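You operate a simulated robot arm through the tools that you are given. There is no shell and no other tool. Be economical: measure what you need, move in short steps, check, and stop when the job is done.

Carry out the task below with a simulated two-armed robot. There is one attempt and no reset: what you move stays moved.

## Task
Try reverse on the brown gearbox, then lock it out again.
Fine: free the lock knob first; turn the hand wheel a quarter turn or more in reverse; back to neutral before you lock.

Only the result counts: the job must be done as asked and must still hold three seconds after the hand-in. Knocking over, shifting, dropping, spilling or breaking anything else fails it.

## Robot
Two 7-joint arms with two-finger parallel grippers on one trunk, hanging from a carriage that runs on a gantry, over the field with the corners [-2.276, 0.948], [-2.275, -0.332], [0.025, -0.332], [0.024, 0.948] (x, y) and turns from -6.266 to 5.725 rad about z. Base frame: it is fixed where the carriage stands at the start and does not move with it; the origin is on the floor, on the carriage's upright axis, x ahead of it, y to its left, z up; the surface under the hand at the start is at about z = 0.77. Readings come in m, rad, newtons and seconds.
The left shoulder is at the start at [0.04, 0.173, 1.397], the right one opposite. With the tool pointing down near the work surface each hand reaches from about 0.1 to 0.66 m from the robot's upright axis, wherever it stands, measured 20 degrees to its own side. Places, roughly: brown gearbox lock knob [0.7, -0.2, 1]. Payload 3.43 kg a hand.
Tool frame (each hand has its own): the origin (TCP) lies between the finger pads and is the grasp point; the fingertips stand 0.03 m ahead of it; z points along the fingers, y is the line along which they close. Largest opening 0.094 m; finger width 0.028, thickness 0.01; the body of the gripper, 0.05 by 0.096 m, starts 0.055 m behind the TCP.
Orientation is told as [roll, pitch, yaw] about the base's x, y, z axes, in that order, counted from this pose: with the fingers straight down and closing along the base's y, the tool's x points along the base's -x, its y along +y and its z along -z.

## Interface
- The arms move only by the tool jog_arm. It takes "left_rows", "right_rows" or both (then of equal length, played together; a hand with none holds still); each is a list of rows, each a list of 7 numbers: the gripper command, from -1 (shut) to 1 (fully open), values between in proportion, then the shift along the tool's x, y, z in units of 250 mm (1.0 is 250 mm), then the turn, a rotation vector about the tool's x, y, z in units of 180 degrees (1.0 is 180 degrees). In form: [[grip, tx, ty, tz, ax, ay, az], ...]. A call has 1 to 20 rows; each row is the pose to reach, as a shift and turn from the pose commanded when the call began, along the tool's axes at that moment. A call with a number of a shift or a turn outside -1 to 1 is refused whole. Each row takes 0.2 s and may step no farther than 0.05 m and 0.15 rad from the row before; otherwise, or with a gripper value out of range, the whole call is refused. A pose out of reach is approached as far as the arm can. The call stops where the force on the tool passes 40 N (or 10 N more than at its start, if that is more) or the arm is blocked; 0.2 s more then pass. The fingers move at their own pace (about 0.072 m/s each) and stop on an object; they squeeze with about 21 N. The grip force told is the motor's: it shows also when the fingers shut on nothing. Time passes only in rows, and 0.2 s behind the last, so rows that repeat a pose let the fingers close. The reply holds the time, the measured pose of the TCP, the force on the tool along the base axes, the opening and the grip force, in the units named above and with some noise, with the torque about the TCP (base axes, N m) and any sound that the robot's microphone picked up, and new pictures: "show" is both (left out), scene, wrist or none (wrist: the cameras of the hands that moved).
- Cameras (640 x 400 px; columns grow to the right, rows downward): "scene" is now at [0.2239, -0.0331, 1.6744]; the picture's right is [-0.46, -0.89, 0.00], its down [-0.73, 0.38, -0.56] and it looks along [0.50, -0.26, -0.83] (base axes); focal length 290 px, centre (320, 200). "left" rides on the left gripper at [0.076, -0.014, -0.103] in its tool frame; the picture's right is [0.18, 0.98, 0.00], its down [-0.75, 0.14, -0.64] and it looks along [-0.63, 0.12, 0.77] (tool axes); focal length 243 px, centre (320, 200). "right" rides on the right gripper at [0.076, 0.014, -0.102] in its tool frame; the picture's right is [-0.18, 0.98, 0.00], its down [-0.75, -0.14, -0.64] and it looks along [-0.63, -0.12, 0.77] (tool axes); focal length 243 px, centre (320, 200). There is no depth. A picture from a camera that has moved, and an enlarged one, comes with that camera's place and axes in the base frame and with its lens.
- slide_trunk(by): slides the trunk up (or, below 0, down) by that many m; the arms and the scene camera ride with it, the base frame stays. It gives what a move gives, with no picture.
- drive_base(legs): drives the robot by 1 to 6 legs, each [ahead, left, turn to the left] in m, m and rad, along the robot's own axes; the way and the turn of a leg run together, so that a leg with both is an arc; at most 1.5 m and 3.142 rad a leg. The arms and the cameras ride along, it lands a little off, and it stops where it bumps. It keeps to its track: a leg is cut to what the track allows. It gives what a move gives, and a new picture of the scene camera.
- pan_tilt(pan, tilt): turns the head with the scene camera to pan (to the left, within 1.501 rad either way) and tilt (down, from -0.506 to 1.204), counted from straight ahead of the robot. It gives what a move gives, and a new picture of the scene camera.
- inspect(camera, box): a new picture of the part [left, top, right, bottom] of that camera's present view, enlarged. No time passes.
- sign_off(): hands the job in; it is judged then, once.

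Go step by step. Nothing tells you exact positions but the pictures and the camera data: compare them with the known pose of the tool, close in by small moves and look again before you grip or let go. The budget is 120 turns and 260 pictures, counting those below and the enlarged ones. Unless the task says otherwise, let go and move clear before handing in, and close with one line.

The tools are called after "Call:" as a command line: name --argument value ..., lists and objects as JSON in quotes. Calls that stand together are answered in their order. jog_arm: Moves the arms, as the interface text tells. Its arguments: {"type":"object","properties":{"left_rows":{"type":"array"},"right_rows":{"type":"array"},"show":{"type":"string","enum":["both","scene","wrist","none"]}},"required":[]} The other tools are called the same way: slide_trunk (by) slides the trunk up or down; drive_base (legs) drives the base; pan_tilt (pan, tilt) turns the head that bears the scene camera; inspect (camera, box) takes an enlarged picture of a part of a camera's view; sign_off () hands the job in.

At the start:

```text
clock: 0.0
left_eef_pos: [0.3899, 0.0395, 1.3359]
left_tcp_rot: [0.0, 0.0, 0.0]
left_contact_force: [-0.3, -0.3, 0.3]
left_torque: [-0.03, 0.03, 0.02]
left_width: 0.0941
left_gripper_force: 0.1
right_eef_pos: [0.4428, -0.3, 1.3141]
right_tcp_rot: [0.0, 0.001, 0.001]
right_contact_force: [0.3, -0.8, -1.1]
right_torque: [0.01, -0.01, 0.01]
right_width: 0.0941
right_gripper_force: 0.0
trunk travel left (down, up): [-0.55, 0.231]
robot x, y, heading: [0.0033, -0.0003, 0.003]
head pan, tilt: [-0.48, 0.974]
```

scene: 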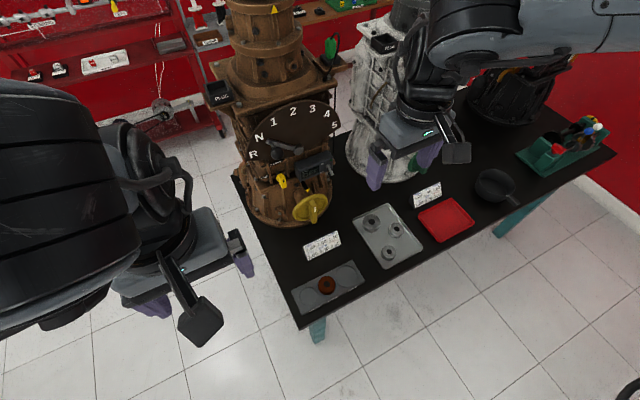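
right: 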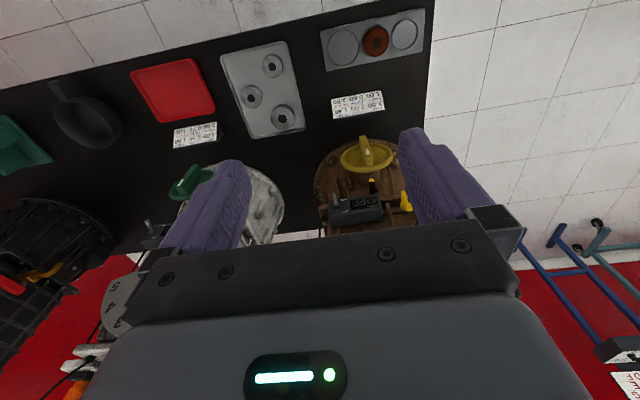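
left: 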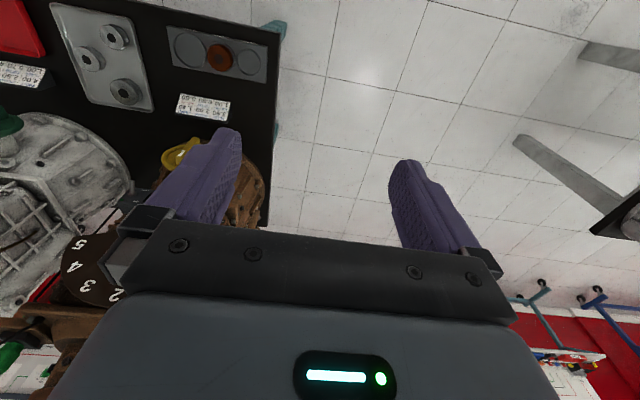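

The brown gearbox stands ahead, with a dial (R N 1 2 3 4 5), a lever, a yellow lock knob and a yellow hand wheel. I enlarge the view to understand it.

Call:
inspect --camera "scene" --box '[220, 80, 380, 240]'

Call:
inspect --camera "right" --box '[300, 80, 460, 260]'

```text
2.50 times, centred on (300, 160) of scene
camera zoom: at [0.2239, -0.0331, 1.6744], right [-0.46, -0.89, 0.0], down [-0.73, 0.38, -0.56], along [0.5, -0.26, -0.83], focal length 724 px, centre (370, 300)
```

zoom: 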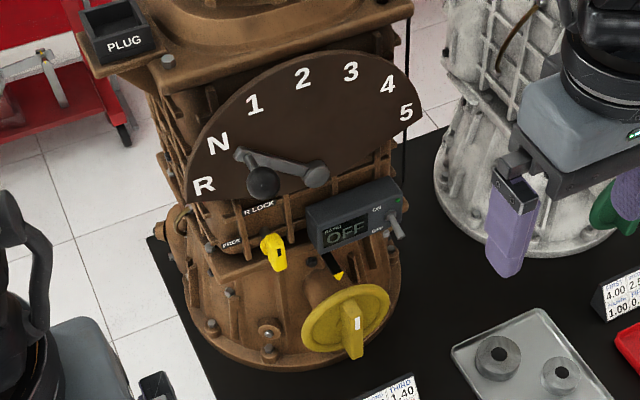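

```text
2.22 times, centred on (380, 170) of right
camera zoom: at [0.3675, -0.2853, 1.4153], right [0.18, 0.98, 0.0], down [0.75, -0.14, 0.64], along [0.63, -0.12, -0.77], focal length 539 px, centre (187, 267)
```

zoom: 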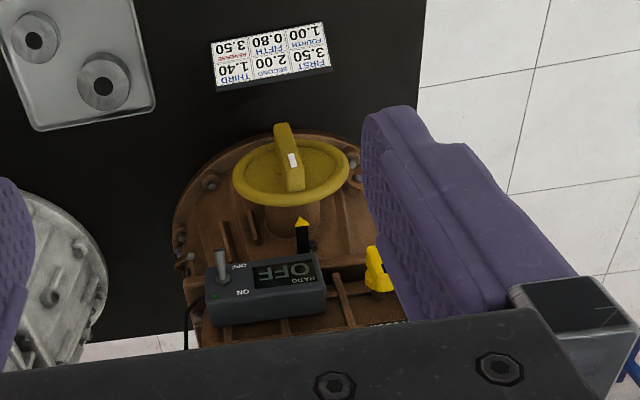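

The lever sits at N. The yellow lock knob is near (0.72, -0.17, 1.02), the wheel near (0.67, -0.23, 0.90), and the lever ball near (0.71, -0.17, 1.14). I'll lower the trunk for a more frontal view and reach.

Call:
slide_trunk --by -0.3

Call:
pan_tilt --pan -0.35 --tilt 0.6

Call:
inspect --camera "scene" --box '[220, 80, 440, 300]'

```text
clock: 3.0
left_eef_pos: [0.3899, 0.0394, 1.0345]
left_tcp_rot: [0.0, 0.0, 0.0]
left_contact_force: [0.3, 0.2, 0.0]
left_torque: [-0.04, 0.0, -0.02]
left_width: 0.0939
left_gripper_force: 0.1
right_eef_pos: [0.4427, -0.2994, 1.014]
right_tcp_rot: [0.0, 0.0, 0.0]
right_contact_force: [0.3, 0.0, 0.1]
right_torque: [-0.01, -0.02, 0.02]
right_width: 0.094
right_gripper_force: 0.0
trunk travel left (down, up): [-0.25, 0.531]
robot x, y, heading: [0.0015, -0.0043, -0.0]
head pan, tilt: [-0.48, 0.974]
```

```text
clock: 3.9
left_eef_pos: [0.39, 0.0397, 1.0353]
left_tcp_rot: [0.0, 0.001, 0.001]
left_contact_force: [-1.2, -0.9, -0.8]
left_torque: [0.01, 0.02, 0.03]
left_width: 0.0939
left_gripper_force: 0.0
right_eef_pos: [0.4435, -0.299, 1.0134]
right_tcp_rot: [0.0, 0.0, -0.001]
right_contact_force: [0.2, 0.3, -0.8]
right_torque: [-0.02, -0.01, -0.01]
right_width: 0.0939
right_gripper_force: 0.0
trunk travel left (down, up): [-0.25, 0.531]
robot x, y, heading: [-0.0014, 0.0006, -0.002]
head pan, tilt: [-0.351, 0.6]
camera scene: at [0.2437, -0.0306, 1.4046], right [-0.34, -0.94, 0.0], down [-0.53, 0.19, -0.82], along [0.77, -0.28, -0.57], focal length 290 px, centre (320, 200)
```

scene: 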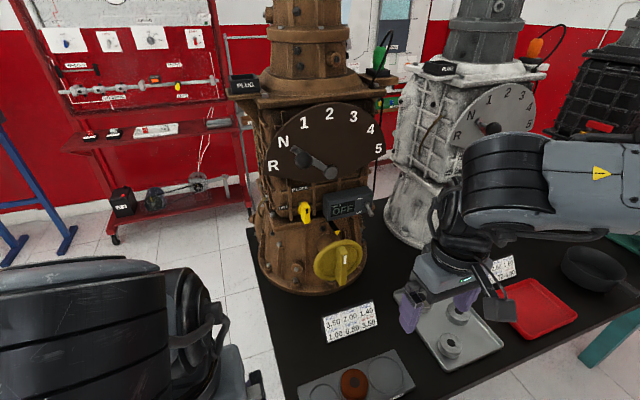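

```text
1.82 times, centred on (330, 190) of scene
camera zoom: at [0.2437, -0.0306, 1.4046], right [-0.34, -0.94, 0.0], down [-0.53, 0.19, -0.82], along [0.77, -0.28, -0.57], focal length 527 px, centre (302, 218)
```

zoom: 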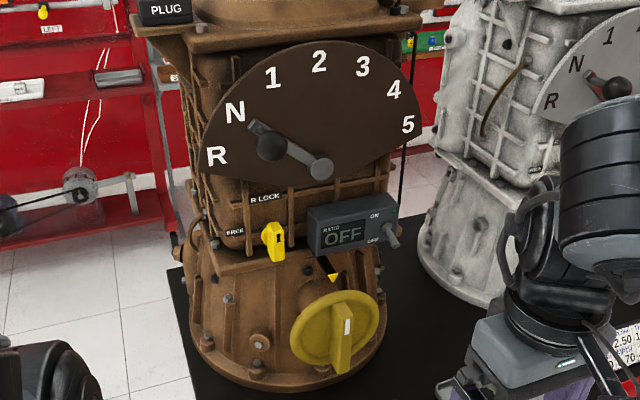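

The knob has "R LOCK" above it and "FREE" to its left. I zoom in closer.

Call:
inspect --camera "scene" --box '[280, 170, 380, 232]'

Call:
inspect --camera "scene" --box '[260, 100, 390, 181]'

Call:
inspect --camera "scene" --box '[290, 220, 390, 300]'

```text
6.40 times, centred on (330, 201) of scene
camera zoom: at [0.2437, -0.0306, 1.4046], right [-0.34, -0.94, 0.0], down [-0.53, 0.19, -0.82], along [0.77, -0.28, -0.57], focal length 1854 px, centre (256, 194)
```

zoom: 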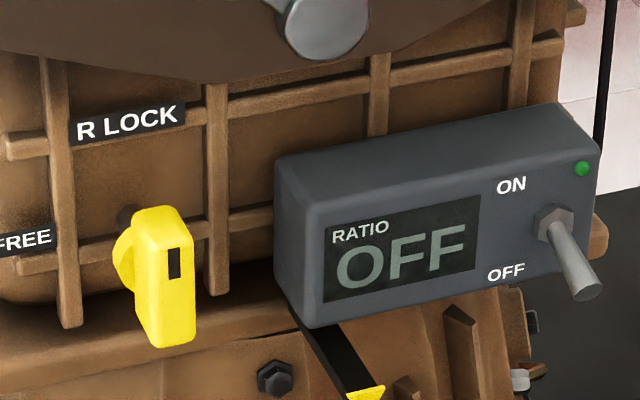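

```text
4.92 times, centred on (325, 140) of scene
camera zoom: at [0.2437, -0.0306, 1.4046], right [-0.34, -0.94, 0.0], down [-0.53, 0.19, -0.82], along [0.77, -0.28, -0.57], focal length 1426 px, centre (295, 493)
```

zoom: 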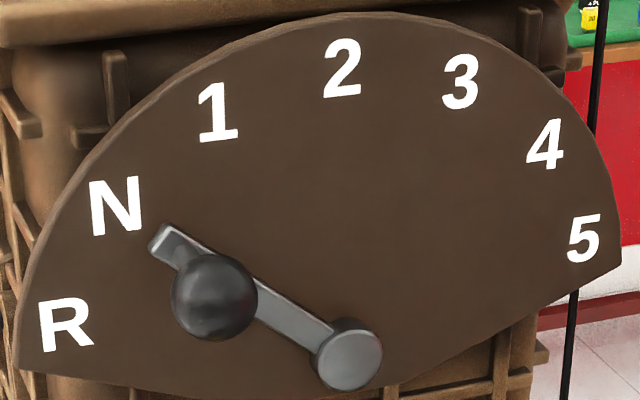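

```text
5.00 times, centred on (340, 260) of scene
camera zoom: at [0.2437, -0.0306, 1.4046], right [-0.34, -0.94, 0.0], down [-0.53, 0.19, -0.82], along [0.77, -0.28, -0.57], focal length 1449 px, centre (220, -100)
```

zoom: 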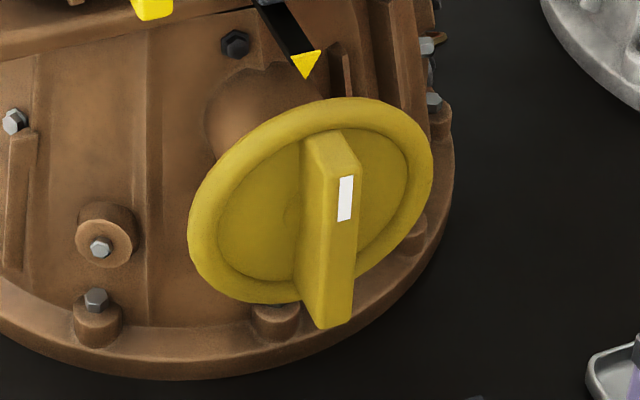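

The lock knob's mark points up at R LOCK, so it must turn 90° counter-clockwise to FREE. The gearbox faces -x, so I'll point the right hand forward (+x) in front of the knob.

Call:
jog_arm --right_rows '[[-0.1, -0.039, 0.047, -0.004, 0, -0.04545, 0], [-0.1, -0.078, 0.095, -0.007, 0, -0.0909, 0], [-0.1, -0.117, 0.142, -0.011, 0, -0.13636, 0], [-0.1, -0.156, 0.19, -0.015, 0, -0.1818, 0], [-0.1, -0.195, 0.236, -0.018, 0, -0.22727, 0], [-0.1, -0.235, 0.284, -0.022, 0, -0.2727, 0], [-0.1, -0.274, 0.331, -0.025, 0, -0.3182, 0], [-0.1, -0.313, 0.378, -0.029, 0, -0.3636, 0], [-0.1, -0.352, 0.425, -0.033, 0, -0.4091, 0], [-0.1, -0.391, 0.473, -0.036, 0, -0.4545, 0], [-0.1, -0.43, 0.52, -0.04, 0, -0.5, 0], [-0.1, -0.43, 0.52, -0.04, 0, -0.5, 0]]'

```text
clock: 6.5
left_eef_pos: [0.3891, 0.0389, 1.0346]
left_tcp_rot: [0.002, 0.001, 0.001]
left_contact_force: [-0.5, 0.2, 0.2]
left_torque: [-0.02, 0.04, -0.01]
left_width: 0.0942
left_gripper_force: 0.2
right_eef_pos: [0.5494, -0.1691, 1.0249]
right_tcp_rot: [-2.269, -1.57, 2.268]
right_contact_force: [-0.2, -0.1, -0.4]
right_torque: [-0.01, 0.05, 0.03]
right_width: 0.0424
right_gripper_force: 0.1
trunk travel left (down, up): [-0.25, 0.531]
robot x, y, heading: [0.002, 0.0013, -0.001]
head pan, tilt: [-0.351, 0.6]
camera scene: at [0.2435, -0.0309, 1.4046], right [-0.34, -0.94, 0.0], down [-0.53, 0.19, -0.82], along [0.77, -0.28, -0.57], focal length 290 px, centre (320, 200)
camera right: at [0.4476, -0.1557, 0.9473], right [0.0, 0.98, 0.18], down [-0.64, -0.14, 0.75], along [0.77, -0.12, 0.63], focal length 243 px, centre (320, 200)
```

scene: 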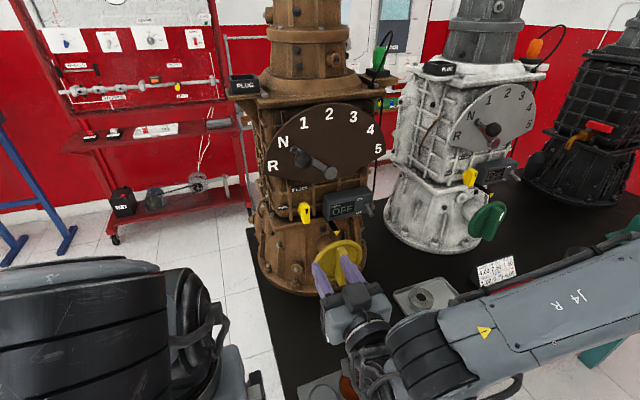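
right: 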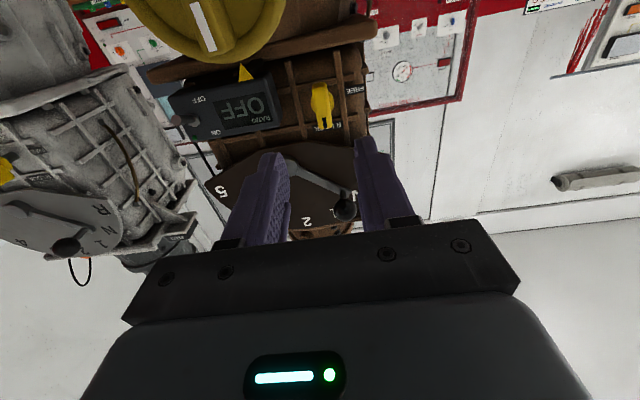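

The hand points at the gearbox; the knob triangulates to (0.708, -0.169, 1.034). I advance most of the way and look.

Call:
jog_arm --right_rows '[[-0.1, -0.036, 0, 0.15, 0, 0, 0], [-0.1, -0.036, 0, 0.3, 0, 0, 0], [-0.1, -0.036, 0, 0.4, 0, 0, 0], [-0.1, -0.036, 0, 0.46, 0, 0, 0]]'

Call:
inspect --camera "scene" --box '[260, 160, 380, 240]'

```text
clock: 7.5
left_eef_pos: [0.3902, 0.0402, 1.0335]
left_tcp_rot: [0.0, -0.001, 0.001]
left_contact_force: [0.0, 0.4, -0.2]
left_torque: [-0.02, 0.0, 0.01]
left_width: 0.0939
left_gripper_force: 0.1
right_eef_pos: [0.6662, -0.1683, 1.0308]
right_tcp_rot: [-1.841, -1.57, 1.839]
right_contact_force: [-0.3, 0.3, -0.1]
right_torque: [0.01, 0.0, 0.01]
right_width: 0.0425
right_gripper_force: 0.0
trunk travel left (down, up): [-0.25, 0.531]
robot x, y, heading: [0.0022, 0.0005, 0.0]
head pan, tilt: [-0.351, 0.6]
camera scene: at [0.2438, -0.0307, 1.4047], right [-0.34, -0.94, 0.0], down [-0.53, 0.19, -0.83], along [0.77, -0.28, -0.56], focal length 290 px, centre (320, 200)
camera right: at [0.5643, -0.1552, 0.954], right [0.0, 0.98, 0.18], down [-0.64, -0.14, 0.75], along [0.77, -0.12, 0.63], focal length 243 px, centre (320, 200)
```

scene: 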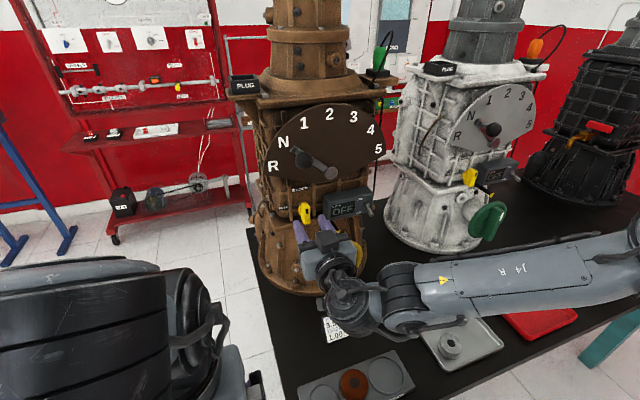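
right: 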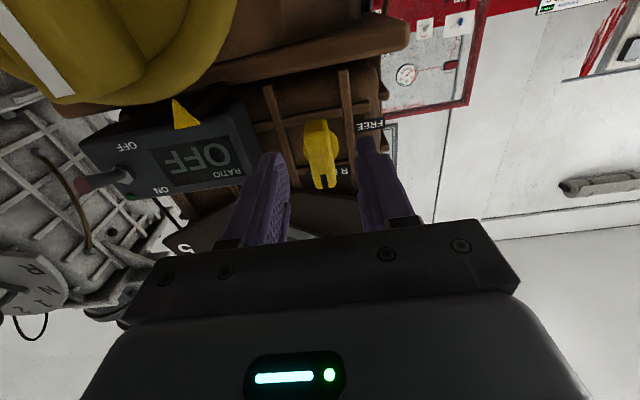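

```text
5.00 times, centred on (320, 200) of scene
camera zoom: at [0.2438, -0.0307, 1.4047], right [-0.34, -0.94, 0.0], down [-0.53, 0.19, -0.83], along [0.77, -0.28, -0.56], focal length 1449 px, centre (320, 200)
```

zoom: 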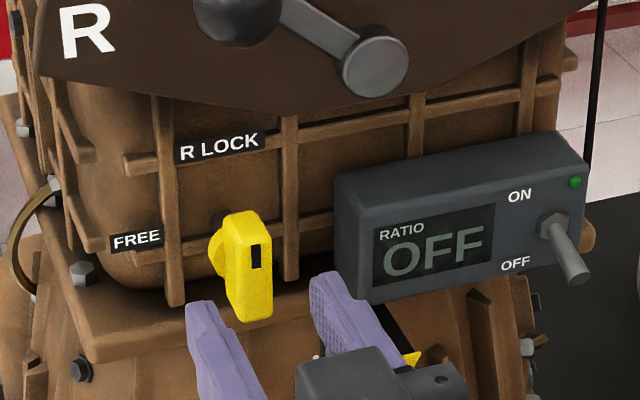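

The knob's front face is at about (0.71, -0.170, 1.039). I straddle it and look before gripping.

Call:
jog_arm --right_rows '[[-0.1, -0.034, -0.008, 0.0, 0, 0, 0], [-0.1, -0.034, -0.008, 0.07, 0, 0, 0], [-0.1, -0.034, -0.008, 0.136, 0, 0, 0]]' --show "wrist"

Call:
inspect --camera "scene" --box '[260, 160, 380, 240]'

```text
clock: 8.2
left_eef_pos: [0.39, 0.0399, 1.0348]
left_tcp_rot: [0.0, 0.001, 0.0]
left_contact_force: [1.1, -0.3, -0.8]
left_torque: [-0.01, 0.02, 0.02]
left_width: 0.0941
left_gripper_force: 0.1
right_eef_pos: [0.7016, -0.1727, 1.0389]
right_tcp_rot: [3.112, -1.571, -3.111]
right_contact_force: [0.0, 0.3, 0.0]
right_torque: [-0.02, -0.02, 0.02]
right_width: 0.0422
right_gripper_force: 0.1
trunk travel left (down, up): [-0.25, 0.531]
robot x, y, heading: [-0.0016, -0.0004, 0.004]
head pan, tilt: [-0.351, 0.6]
camera right: at [0.5991, -0.1579, 0.9628], right [0.0, 0.98, 0.18], down [-0.64, -0.14, 0.75], along [0.77, -0.12, 0.63], focal length 243 px, centre (320, 200)
```

right: 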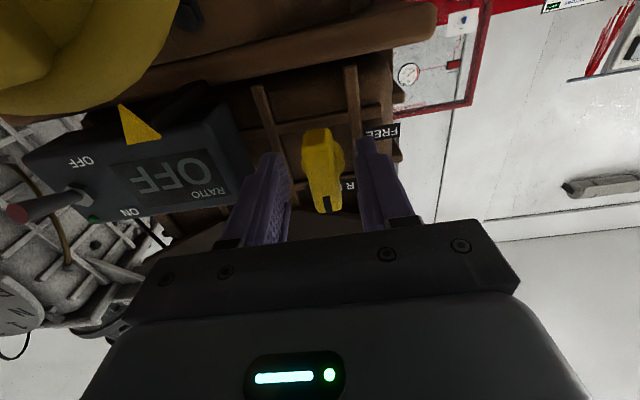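

```text
5.00 times, centred on (320, 200) of scene
camera zoom: at [0.2439, -0.0305, 1.4047], right [-0.34, -0.94, 0.0], down [-0.53, 0.19, -0.83], along [0.78, -0.28, -0.56], focal length 1449 px, centre (320, 200)
```

zoom: 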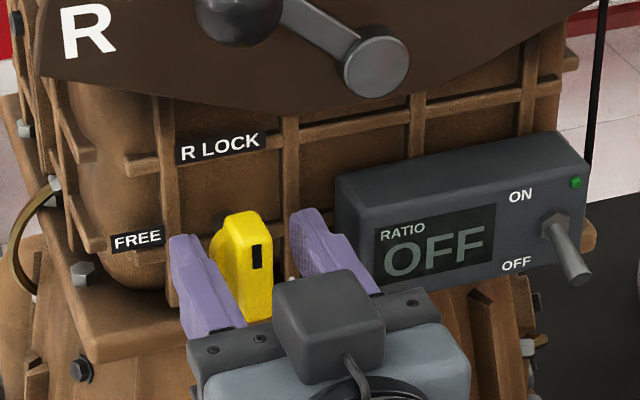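

The fingers straddle the knob wing well. I close the grip.

Call:
jog_arm --right_rows '[[-1, 0, 0, 0, 0, 0, 0], [-1, 0, 0, 0, 0, 0, 0], [-1, 0, 0, 0, 0, 0, 0]]' --show "wrist"

```text
clock: 9.1
left_eef_pos: [0.3904, 0.0409, 1.0359]
left_tcp_rot: [0.002, 0.0, 0.0]
left_contact_force: [0.2, 0.4, 0.0]
left_torque: [-0.02, 0.0, 0.04]
left_width: 0.0942
left_gripper_force: 0.1
right_eef_pos: [0.7004, -0.1693, 1.0396]
right_tcp_rot: [1.237, -1.569, -1.235]
right_contact_force: [-0.7, 6.3, 0.4]
right_torque: [-0.04, 0.18, 0.15]
right_width: 0.0202
right_gripper_force: 45.2
trunk travel left (down, up): [-0.25, 0.531]
robot x, y, heading: [-0.0029, 0.0007, -0.002]
head pan, tilt: [-0.351, 0.6]
camera right: at [0.5984, -0.1559, 0.9625], right [0.0, 0.98, 0.18], down [-0.64, -0.14, 0.75], along [0.77, -0.12, 0.63], focal length 243 px, centre (320, 200)
```

right: 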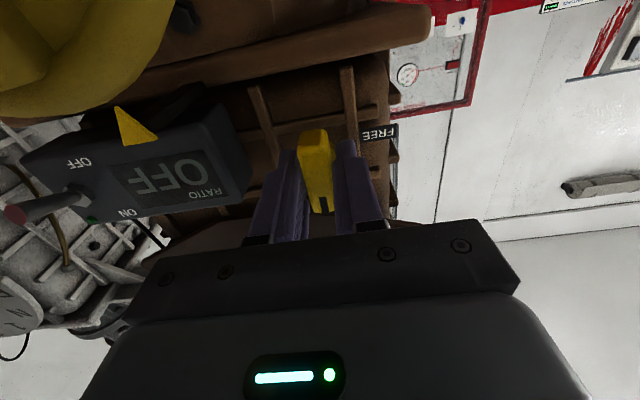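

Gripped (0.020 m). Now I turn it 90° counter-clockwise (negative about tool z).

Call:
jog_arm --right_rows '[[-1, 0, 0.003, 0, 0, 0, -0.0455], [-1, 0, 0.003, 0, 0, 0, -0.0909], [-1, 0, 0.003, 0, 0, 0, -0.1364], [-1, 0, 0.003, 0, 0, 0, -0.1818], [-1, 0, 0.003, 0, 0, 0, -0.2273], [-1, 0, 0.003, 0, 0, 0, -0.2727], [-1, 0, 0.003, 0, 0, 0, -0.3182], [-1, 0, 0.003, 0, 0, 0, -0.3636], [-1, 0, 0.003, 0, 0, 0, -0.4091], [-1, 0, 0.003, 0, 0, 0, -0.4545], [-1, 0, 0.003, 0, 0, 0, -0.5]]'

Call:
inspect --camera "scene" --box '[260, 160, 380, 240]'

```text
clock: 11.2
left_eef_pos: [0.3913, 0.0404, 1.0365]
left_tcp_rot: [0.0, 0.0, 0.003]
left_contact_force: [-0.4, 0.2, -0.3]
left_torque: [-0.02, -0.04, 0.02]
left_width: 0.0937
left_gripper_force: 0.1
right_eef_pos: [0.7005, -0.1684, 1.0385]
right_tcp_rot: [-1.563, -0.182, 1.572]
right_contact_force: [7.1, 7.3, -5.1]
right_torque: [-0.03, 0.18, -0.12]
right_width: 0.0205
right_gripper_force: 44.8
trunk travel left (down, up): [-0.25, 0.531]
robot x, y, heading: [0.003, 0.0013, 0.005]
head pan, tilt: [-0.351, 0.6]
stopped in row 10 (right hand): the force on the tool passed its limit at 40 N (the readings are from after the stop); the commanded pose is now the measured one
camera scene: at [0.2446, -0.0294, 1.4053], right [-0.34, -0.94, 0.0], down [-0.53, 0.19, -0.83], along [0.78, -0.28, -0.56], focal length 290 px, centre (320, 200)
camera right: at [0.5985, -0.2414, 1.0104], right [-0.01, 0.36, -0.93], down [-0.64, 0.71, 0.28], along [0.77, 0.6, 0.22], focal length 243 px, centre (320, 200)
```

scene: 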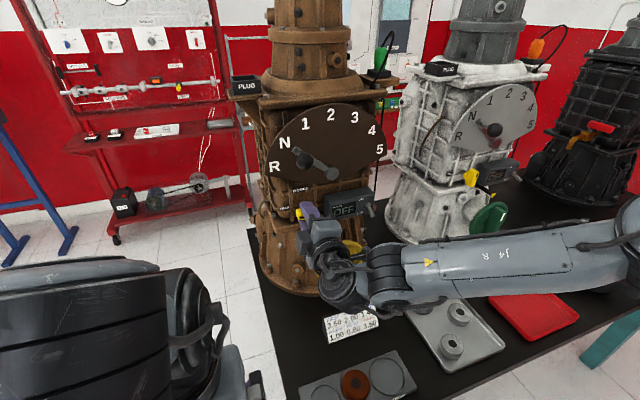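
right: 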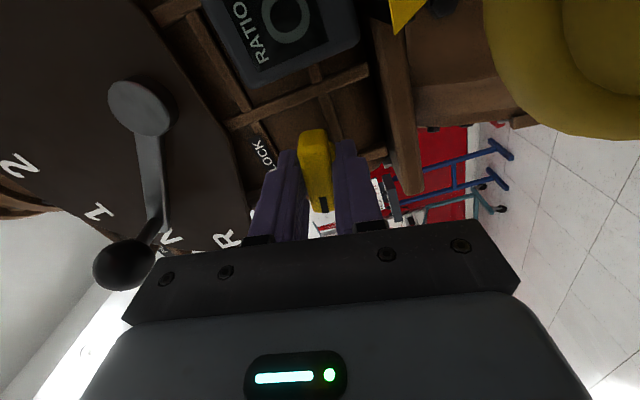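

```text
5.00 times, centred on (320, 200) of scene
camera zoom: at [0.2446, -0.0294, 1.4053], right [-0.34, -0.94, 0.0], down [-0.53, 0.19, -0.83], along [0.78, -0.28, -0.56], focal length 1449 px, centre (320, 200)
```

zoom: 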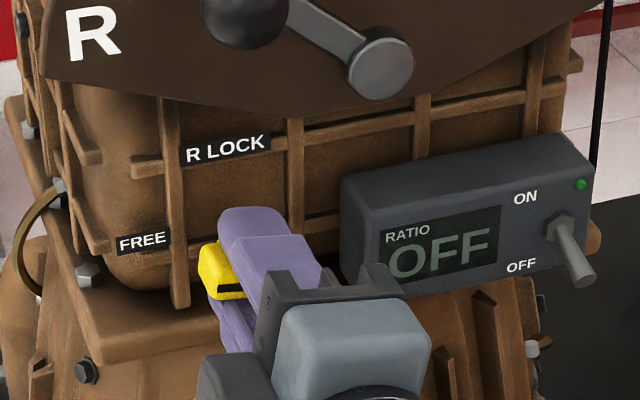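

It turned about 80° and stopped. I try slightly more to see whether it's an end stop.

Call:
jog_arm --right_rows '[[-1, 0, 0, 0, 0, 0, -0.02], [-1, 0, 0, 0, 0, 0, -0.04], [-1, 0, 0, 0, 0, 0, -0.06]]' --show "none"

Call:
inspect --camera "scene" --box '[260, 160, 380, 240]'

```text
clock: 12.0
left_eef_pos: [0.3918, 0.0426, 1.0359]
left_tcp_rot: [0.003, 0.0, 0.001]
left_contact_force: [0.8, 0.0, 0.9]
left_torque: [-0.02, 0.03, 0.04]
left_width: 0.0941
left_gripper_force: 0.1
right_eef_pos: [0.7002, -0.1693, 1.0383]
right_tcp_rot: [-1.566, 0.006, 1.573]
right_contact_force: [9.4, 11.7, -7.2]
right_torque: [0.62, 0.09, 0.2]
right_width: 0.0204
right_gripper_force: 44.5
trunk travel left (down, up): [-0.25, 0.531]
robot x, y, heading: [0.0025, 0.0007, 0.005]
head pan, tilt: [-0.351, 0.6]
```

```text
5.00 times, centred on (320, 200) of scene
camera zoom: at [0.2445, -0.0288, 1.4047], right [-0.34, -0.94, 0.0], down [-0.53, 0.2, -0.83], along [0.78, -0.28, -0.56], focal length 1449 px, centre (320, 200)
```

zoom: 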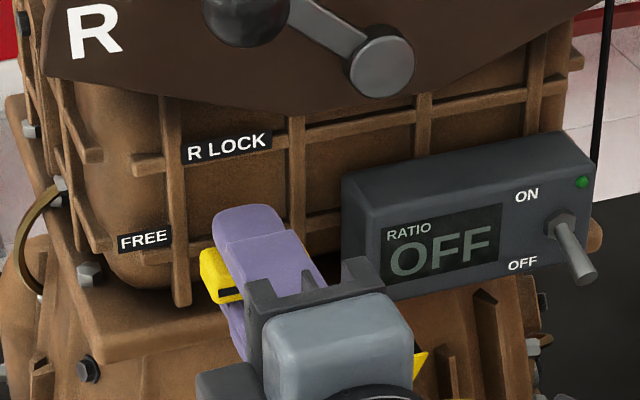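

It is at 90° now. I open slightly, back out and check.

Call:
jog_arm --right_rows '[[-0.1, 0, 0, 0, 0, 0, 0], [-0.1, 0, 0, 0, 0, 0, 0], [-0.1, 0, 0, -0.1, 0, 0, 0], [-0.1, 0, 0, -0.25, 0, 0, 0], [-0.1, 0, 0, -0.45, 0, 0, 0]]' --show "wrist"

Call:
inspect --camera "scene" --box '[260, 160, 380, 240]'

```text
clock: 13.2
left_eef_pos: [0.3888, 0.0393, 1.0339]
left_tcp_rot: [0.001, 0.0, 0.002]
left_contact_force: [0.1, -0.9, 0.4]
left_torque: [0.01, -0.01, 0.01]
left_width: 0.0941
left_gripper_force: 0.0
right_eef_pos: [0.5854, -0.1737, 1.0387]
right_tcp_rot: [-1.564, 0.008, 1.571]
right_contact_force: [-0.9, 0.3, -0.1]
right_torque: [0.01, 0.01, 0.01]
right_width: 0.0423
right_gripper_force: 0.0
trunk travel left (down, up): [-0.25, 0.531]
robot x, y, heading: [0.0009, 0.0003, -0.003]
head pan, tilt: [-0.351, 0.6]
camera right: at [0.4839, -0.2492, 1.0256], right [-0.01, 0.18, -0.98], down [-0.64, 0.76, 0.14], along [0.77, 0.63, 0.11], focal length 243 px, centre (320, 200)
```

right: 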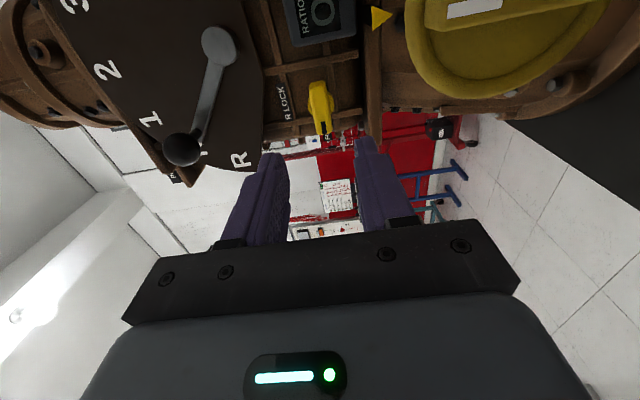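

```text
5.00 times, centred on (320, 200) of scene
camera zoom: at [0.243, -0.0307, 1.4044], right [-0.34, -0.94, 0.0], down [-0.53, 0.19, -0.82], along [0.77, -0.28, -0.57], focal length 1449 px, centre (320, 200)
```

zoom: 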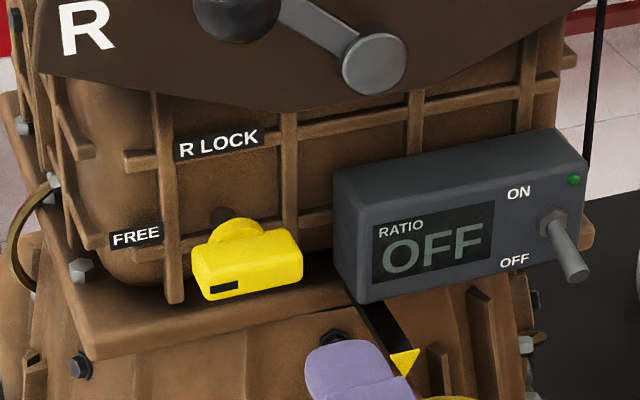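

The knob is now at FREE. Next the lever ball, near (0.693, -0.164, 1.166): I raise the hand (fingers above and below) with a wider opening.

Call:
jog_arm --right_rows '[[0.5, -0.01, -0.17, 0, 0, 0, 0], [0.5, -0.02, -0.34, 0, 0, 0, 0], [0.5, -0.039, -0.51, 0.0, 0, 0, 0], [0.5, -0.039, -0.51, 0.16, 0, 0, 0], [0.5, -0.039, -0.51, 0.2, 0, 0, 0]]'

Call:
inspect --camera "scene" --box '[250, 110, 370, 190]'

```text
clock: 14.4
left_eef_pos: [0.3891, 0.0391, 1.0356]
left_tcp_rot: [-0.001, 0.001, 0.0]
left_contact_force: [0.3, 0.0, 0.1]
left_torque: [0.01, -0.01, 0.05]
left_width: 0.0941
left_gripper_force: 0.1
right_eef_pos: [0.6374, -0.1608, 1.166]
right_tcp_rot: [-1.566, 0.007, 1.57]
right_contact_force: [-0.6, -0.2, -0.7]
right_torque: [-0.02, -0.01, -0.02]
right_width: 0.0704
right_gripper_force: 0.1
trunk travel left (down, up): [-0.25, 0.531]
robot x, y, heading: [-0.0004, -0.0022, 0.0]
head pan, tilt: [-0.351, 0.6]
camera scene: at [0.2436, -0.0304, 1.4046], right [-0.34, -0.94, 0.0], down [-0.53, 0.19, -0.82], along [0.77, -0.28, -0.57], focal length 290 px, centre (320, 200)
camera right: at [0.5359, -0.2371, 1.1522], right [-0.01, 0.18, -0.98], down [-0.64, 0.75, 0.14], along [0.77, 0.63, 0.11], focal length 243 px, centre (320, 200)
```

scene: 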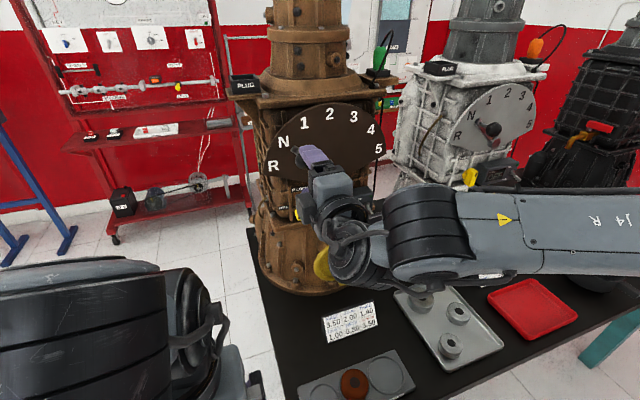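
right: 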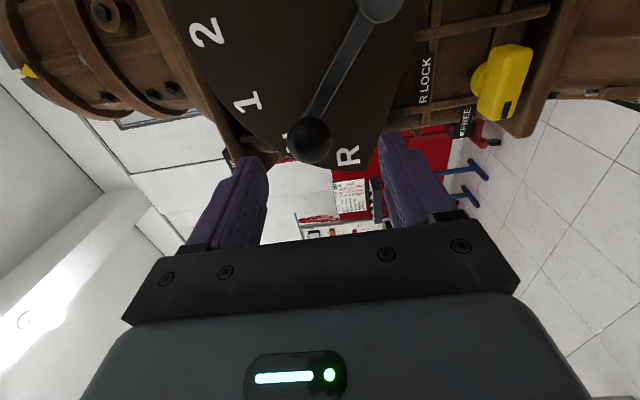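

```text
5.00 times, centred on (310, 150) of scene
camera zoom: at [0.2436, -0.0304, 1.4046], right [-0.34, -0.94, 0.0], down [-0.53, 0.19, -0.82], along [0.77, -0.28, -0.57], focal length 1449 px, centre (370, 450)
```

zoom: 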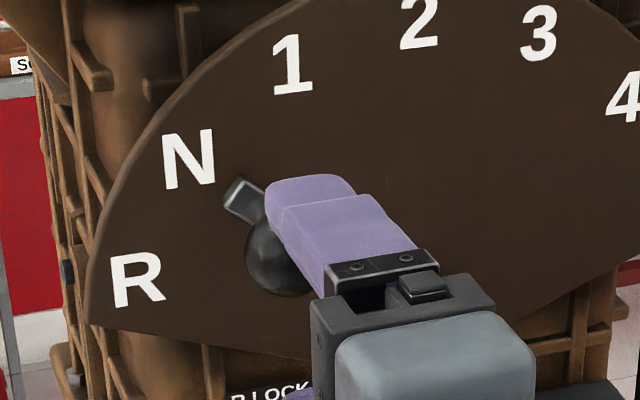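

The ball is centred between the fingers. I move forward 5 cm and close.

Call:
jog_arm --right_rows '[[0.5, 0.012, -0.016, 0.1, 0, 0, 0], [0.5, 0.012, -0.016, 0.19, 0, 0, 0], [0, 0.012, -0.016, 0.19, 0, 0, 0], [-1, 0.012, -0.016, 0.19, 0, 0, 0], [-1, 0.012, -0.016, 0.19, 0, 0, 0], [-1, 0.012, -0.016, 0.19, 0, 0, 0]]'

Call:
inspect --camera "scene" --box '[250, 110, 370, 190]'

```text
clock: 15.8
left_eef_pos: [0.3912, 0.0406, 1.0352]
left_tcp_rot: [0.002, 0.002, 0.0]
left_contact_force: [0.3, 1.0, -0.1]
left_torque: [0.0, 0.0, 0.01]
left_width: 0.0938
left_gripper_force: 0.2
right_eef_pos: [0.6849, -0.1638, 1.1698]
right_tcp_rot: [-1.57, 0.005, 1.571]
right_contact_force: [-5.8, 4.2, 16.2]
right_torque: [-0.46, -0.12, 0.35]
right_width: 0.0317
right_gripper_force: 44.2
trunk travel left (down, up): [-0.25, 0.531]
robot x, y, heading: [0.0015, 0.0004, -0.006]
head pan, tilt: [-0.351, 0.6]
camera scene: at [0.2442, -0.0302, 1.405], right [-0.34, -0.94, 0.0], down [-0.53, 0.19, -0.83], along [0.78, -0.28, -0.56], focal length 290 px, centre (320, 200)
camera right: at [0.5836, -0.2404, 1.1568], right [0.0, 0.18, -0.98], down [-0.64, 0.75, 0.14], along [0.77, 0.63, 0.11], focal length 243 px, centre (320, 200)
```

scene: 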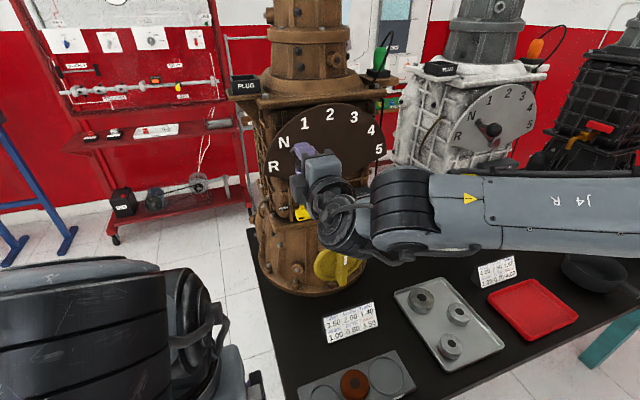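
right: 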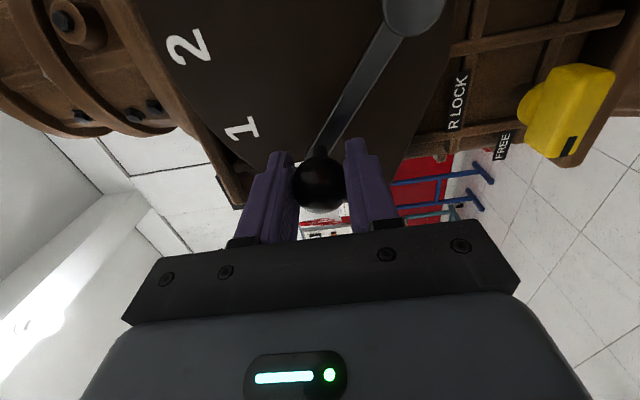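

```text
5.00 times, centred on (310, 150) of scene
camera zoom: at [0.2442, -0.0302, 1.405], right [-0.34, -0.94, 0.0], down [-0.53, 0.19, -0.83], along [0.78, -0.28, -0.56], focal length 1449 px, centre (370, 450)
```

zoom: 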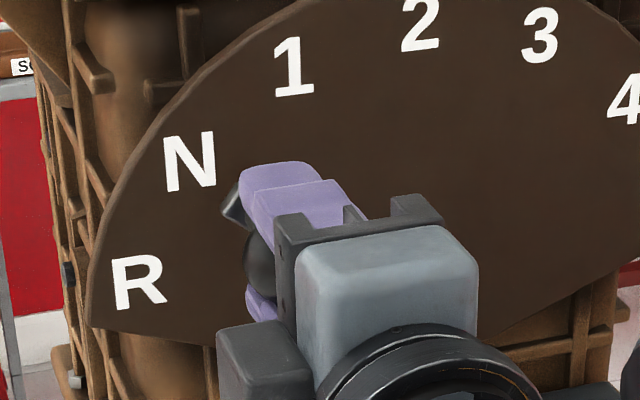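

Ball gripped. I move it along the arc about the pivot from N toward R (about 24°).

Call:
jog_arm --right_rows '[[-1, -0.014, 0.016, 0, 0, 0, 0], [-1, -0.028, 0.032, 0, 0, 0, 0], [-1, -0.041, 0.05, 0, 0, 0, 0], [-1, -0.053, 0.067, 0, 0, 0, 0], [-1, -0.064, 0.085, 0, 0, 0, 0], [-1, -0.075, 0.104, 0, 0, 0, 0], [-1, -0.084, 0.124, 0, 0, 0, 0], [-1, -0.092, 0.144, 0, 0, 0, 0]]'

Call:
inspect --camera "scene" --box '[250, 110, 370, 190]'

```text
clock: 17.6
left_eef_pos: [0.3901, 0.0371, 1.0362]
left_tcp_rot: [-0.001, 0.0, -0.001]
left_contact_force: [-0.7, -0.3, -0.2]
left_torque: [-0.02, 0.0, 0.01]
left_width: 0.0942
left_gripper_force: 0.2
right_eef_pos: [0.6863, -0.1456, 1.1395]
right_tcp_rot: [-1.57, 0.007, 1.562]
right_contact_force: [-2.9, -15.1, 11.9]
right_torque: [0.18, 0.21, -0.02]
right_width: 0.0318
right_gripper_force: 44.8
trunk travel left (down, up): [-0.25, 0.531]
robot x, y, heading: [-0.0006, -0.0006, -0.002]
head pan, tilt: [-0.351, 0.6]
camera scene: at [0.2443, -0.0326, 1.4051], right [-0.34, -0.94, 0.0], down [-0.53, 0.19, -0.83], along [0.78, -0.29, -0.56], focal length 290 px, centre (320, 200)
camera right: at [0.5837, -0.2213, 1.1236], right [0.0, 0.18, -0.98], down [-0.64, 0.76, 0.14], along [0.77, 0.63, 0.11], focal length 243 px, centre (320, 200)
```

scene: 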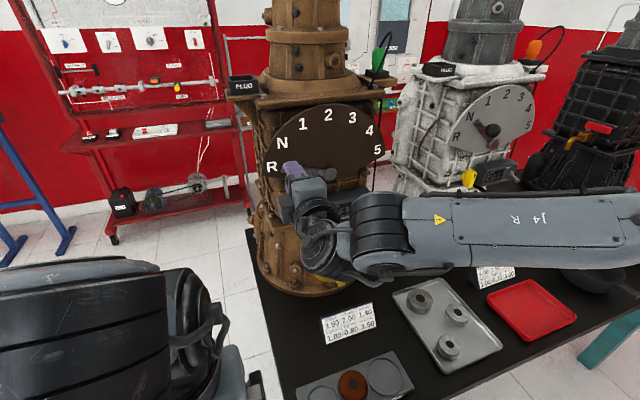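
right: 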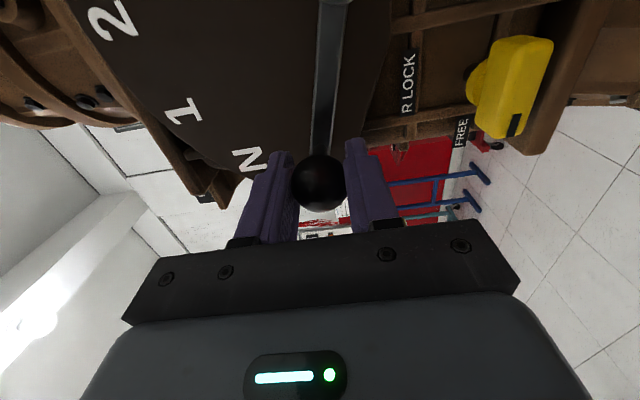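

```text
5.00 times, centred on (310, 150) of scene
camera zoom: at [0.2443, -0.0326, 1.4051], right [-0.34, -0.94, 0.0], down [-0.53, 0.19, -0.83], along [0.78, -0.29, -0.56], focal length 1449 px, centre (370, 450)
```

zoom: 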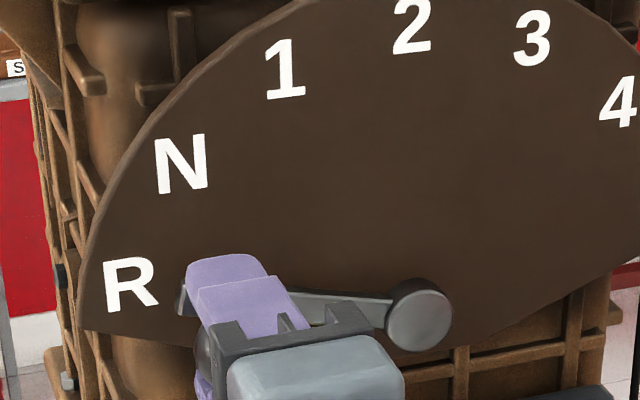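

The lever is at R, perhaps pushed slightly against the stop. I release and back off to see where it settles.

Call:
jog_arm --right_rows '[[0.3, 0, 0, 0, 0, 0, 0], [0.3, 0, 0, 0, 0, 0, 0], [0.3, 0, 0, -0.1, 0, 0, 0], [0.3, 0, 0, -0.28, 0, 0, 0], [0.3, 0, 0, -0.44, 0, 0, 0], [0.3, 0.1, 0.15, -0.44, 0, 0, 0]]' --show "wrist"

Call:
inspect --camera "scene" --box '[250, 110, 370, 190]'

```text
clock: 19.0
left_eef_pos: [0.39, 0.0377, 1.0353]
left_tcp_rot: [-0.002, 0.0, 0.0]
left_contact_force: [-1.1, 0.1, 0.4]
left_torque: [0.02, -0.01, -0.02]
left_width: 0.094
left_gripper_force: 0.2
right_eef_pos: [0.5766, -0.1639, 1.0978]
right_tcp_rot: [-1.566, 0.01, 1.571]
right_contact_force: [1.2, 0.0, -0.3]
right_torque: [0.0, 0.03, 0.02]
right_width: 0.0609
right_gripper_force: 0.0
trunk travel left (down, up): [-0.25, 0.531]
robot x, y, heading: [-0.0031, 0.0004, 0.0]
head pan, tilt: [-0.351, 0.6]
camera right: at [0.4754, -0.2409, 1.0841], right [0.0, 0.18, -0.98], down [-0.64, 0.75, 0.14], along [0.77, 0.63, 0.11], focal length 243 px, centre (320, 200)
```

right: 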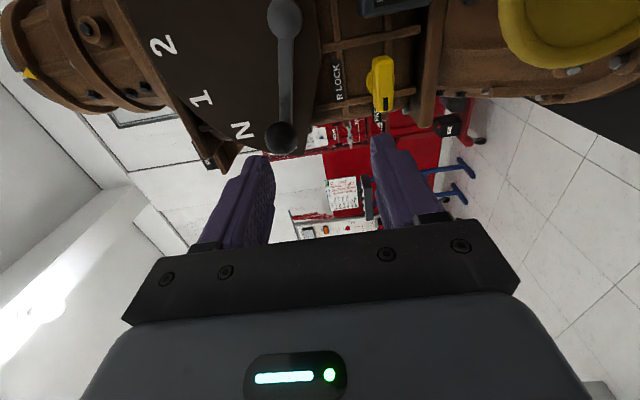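

```text
5.00 times, centred on (310, 150) of scene
camera zoom: at [0.2436, -0.0315, 1.4047], right [-0.34, -0.94, 0.0], down [-0.53, 0.19, -0.83], along [0.77, -0.28, -0.56], focal length 1449 px, centre (370, 450)
```

zoom: 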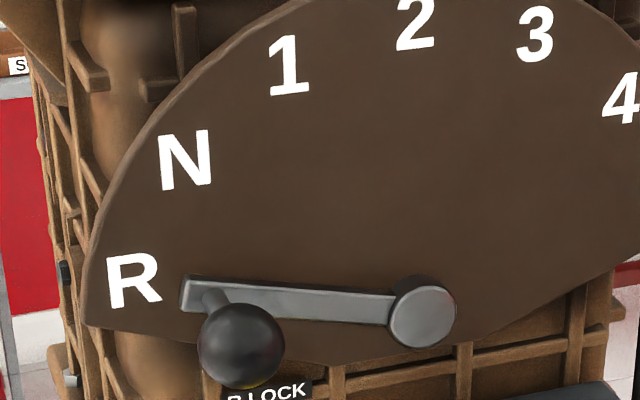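

The lever rests at R. Now I turn the hand back upright and move in front of the hand wheel at about (0.67, -0.232, 0.905).

Call:
jog_arm --right_rows '[[0.1, 0.025, 0.07, -0.03, 0, 0, 0.0455], [0.1, 0.049, 0.14, -0.05, 0, 0, 0.0909], [0.1, 0.074, 0.21, -0.05, 0, 0, 0.1364], [0.1, 0.099, 0.28, -0.05, 0, 0, 0.1818], [0.1, 0.124, 0.35, -0.05, 0, 0, 0.2273], [0.1, 0.148, 0.42, -0.05, 0, 0, 0.2727], [0.1, 0.173, 0.49, -0.05, 0, 0, 0.3182], [0.1, 0.198, 0.56, -0.05, 0, 0, 0.3636], [0.1, 0.222, 0.63, -0.05, 0, 0, 0.4091], [0.1, 0.247, 0.7, -0.05, 0, 0, 0.4545], [0.1, 0.272, 0.772, -0.05, 0, 0, 0.5], [0.1, 0.272, 0.772, -0.05, 0, 0, 0.5]]'

Call:
inspect --camera "scene" --box '[280, 200, 400, 300]'

```text
clock: 21.6
left_eef_pos: [0.3899, 0.039, 1.035]
left_tcp_rot: [0.001, -0.001, -0.001]
left_contact_force: [0.8, 0.6, -0.5]
left_torque: [0.0, 0.01, -0.02]
left_width: 0.0938
left_gripper_force: 0.0
right_eef_pos: [0.5763, -0.2561, 0.9405]
right_tcp_rot: [-0.558, -1.559, 0.561]
right_contact_force: [-1.3, 0.2, 0.9]
right_torque: [-0.01, -0.02, 0.02]
right_width: 0.0514
right_gripper_force: 0.1
right hand out of reach, approached as far as the arm can: row 4, 5, 6, 7, 8, 9, 10, 11, 12
trunk travel left (down, up): [-0.25, 0.531]
robot x, y, heading: [0.0015, -0.0022, 0.006]
head pan, tilt: [-0.351, 0.6]
camera scene: at [0.2439, -0.0303, 1.4047], right [-0.34, -0.94, 0.0], down [-0.53, 0.19, -0.83], along [0.78, -0.28, -0.56], focal length 290 px, centre (320, 200)
camera right: at [0.4743, -0.2425, 0.8649], right [0.0, 0.98, 0.18], down [-0.63, -0.14, 0.76], along [0.77, -0.11, 0.62], focal length 243 px, centre (320, 200)
```

scene: 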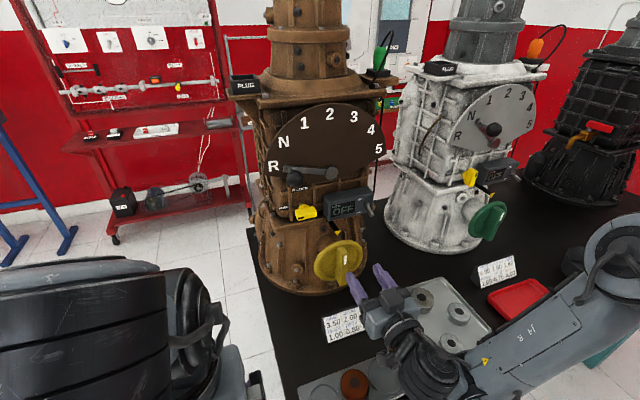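
right: 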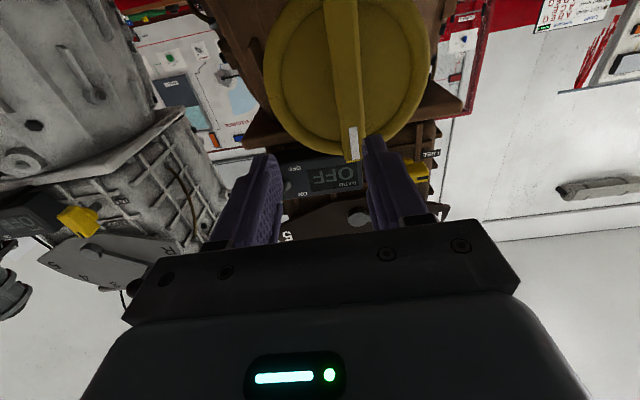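

```text
4.00 times, centred on (340, 250) of scene
camera zoom: at [0.2439, -0.0303, 1.4047], right [-0.34, -0.94, 0.0], down [-0.53, 0.19, -0.83], along [0.78, -0.28, -0.56], focal length 1159 px, centre (240, 0)
```

zoom: 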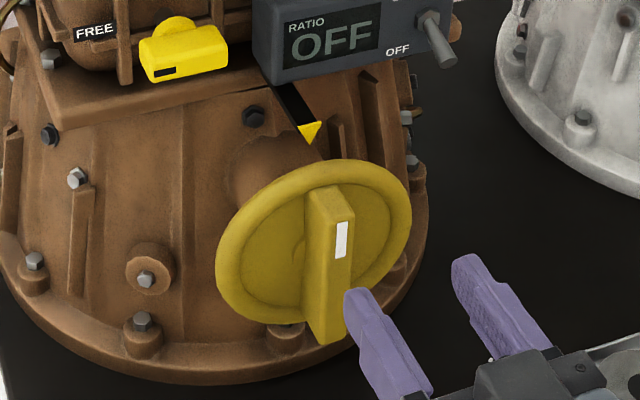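

The wheel's grip bar is vertical, front face at x≈0.643, centre y≈-0.231, z≈0.925. The arm is cramped, so I raise the hand a little, then back the base 0.1 m and lower the trunk 0.1 m.

Call:
jog_arm --right_rows '[[0.1, -0.15, 0, -0.05, 0, 0, 0], [0.1, -0.3, 0, -0.1, 0, 0, 0]]' --show "none"

Call:
drive_base --legs '[[-0.1, 0, 0]]'

Call:
slide_trunk --by -0.1

```text
clock: 22.2
left_eef_pos: [0.3898, 0.0411, 1.0339]
left_tcp_rot: [0.001, 0.001, 0.001]
left_contact_force: [0.1, 0.5, 0.7]
left_torque: [-0.02, 0.02, -0.03]
left_width: 0.0939
left_gripper_force: 0.0
right_eef_pos: [0.5509, -0.2562, 1.0208]
right_tcp_rot: [-0.984, -1.56, 0.984]
right_contact_force: [-0.1, 0.2, 0.2]
right_torque: [0.0, 0.0, 0.0]
right_width: 0.0516
right_gripper_force: 0.0
trunk travel left (down, up): [-0.25, 0.531]
robot x, y, heading: [0.0008, 0.0027, 0.002]
head pan, tilt: [-0.351, 0.6]
```

```text
clock: 23.4
left_eef_pos: [0.2931, 0.0394, 1.0351]
left_tcp_rot: [0.0, -0.001, -0.003]
left_contact_force: [-0.1, -0.6, -0.1]
left_torque: [-0.01, -0.02, 0.0]
left_width: 0.094
left_gripper_force: 0.0
right_eef_pos: [0.4541, -0.257, 1.0215]
right_tcp_rot: [-1.001, -1.563, 1.002]
right_contact_force: [-0.9, 0.7, -0.2]
right_torque: [-0.03, 0.02, 0.02]
right_width: 0.0515
right_gripper_force: 0.1
trunk travel left (down, up): [-0.25, 0.531]
robot x, y, heading: [-0.0971, 0.0049, -0.004]
head pan, tilt: [-0.351, 0.6]
camera scene: at [0.1471, -0.0307, 1.4046], right [-0.34, -0.94, 0.0], down [-0.53, 0.19, -0.82], along [0.77, -0.28, -0.57], focal length 290 px, centre (320, 200)
```

scene: 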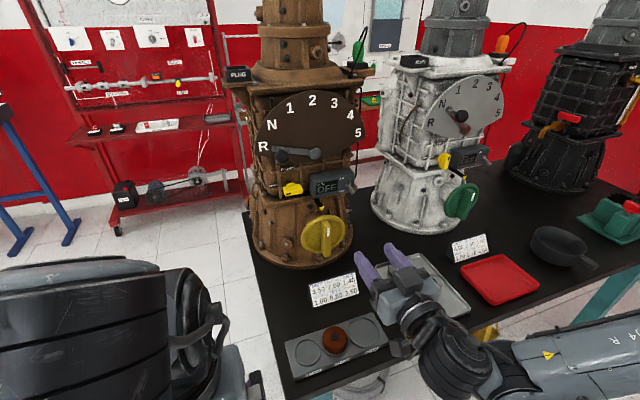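

```text
clock: 24.7
left_eef_pos: [0.2946, 0.0388, 0.9352]
left_tcp_rot: [-0.001, 0.0, -0.003]
left_contact_force: [-0.4, -0.8, -0.8]
left_torque: [0.01, 0.04, 0.02]
left_width: 0.0942
left_gripper_force: 0.0
right_eef_pos: [0.4554, -0.2576, 0.9209]
right_tcp_rot: [-1.058, -1.562, 1.057]
right_contact_force: [1.4, 0.3, -0.4]
right_torque: [0.05, 0.01, 0.03]
right_width: 0.0519
right_gripper_force: 0.1
trunk travel left (down, up): [-0.15, 0.631]
robot x, y, heading: [-0.1002, 0.0017, -0.005]
head pan, tilt: [-0.351, 0.6]
```

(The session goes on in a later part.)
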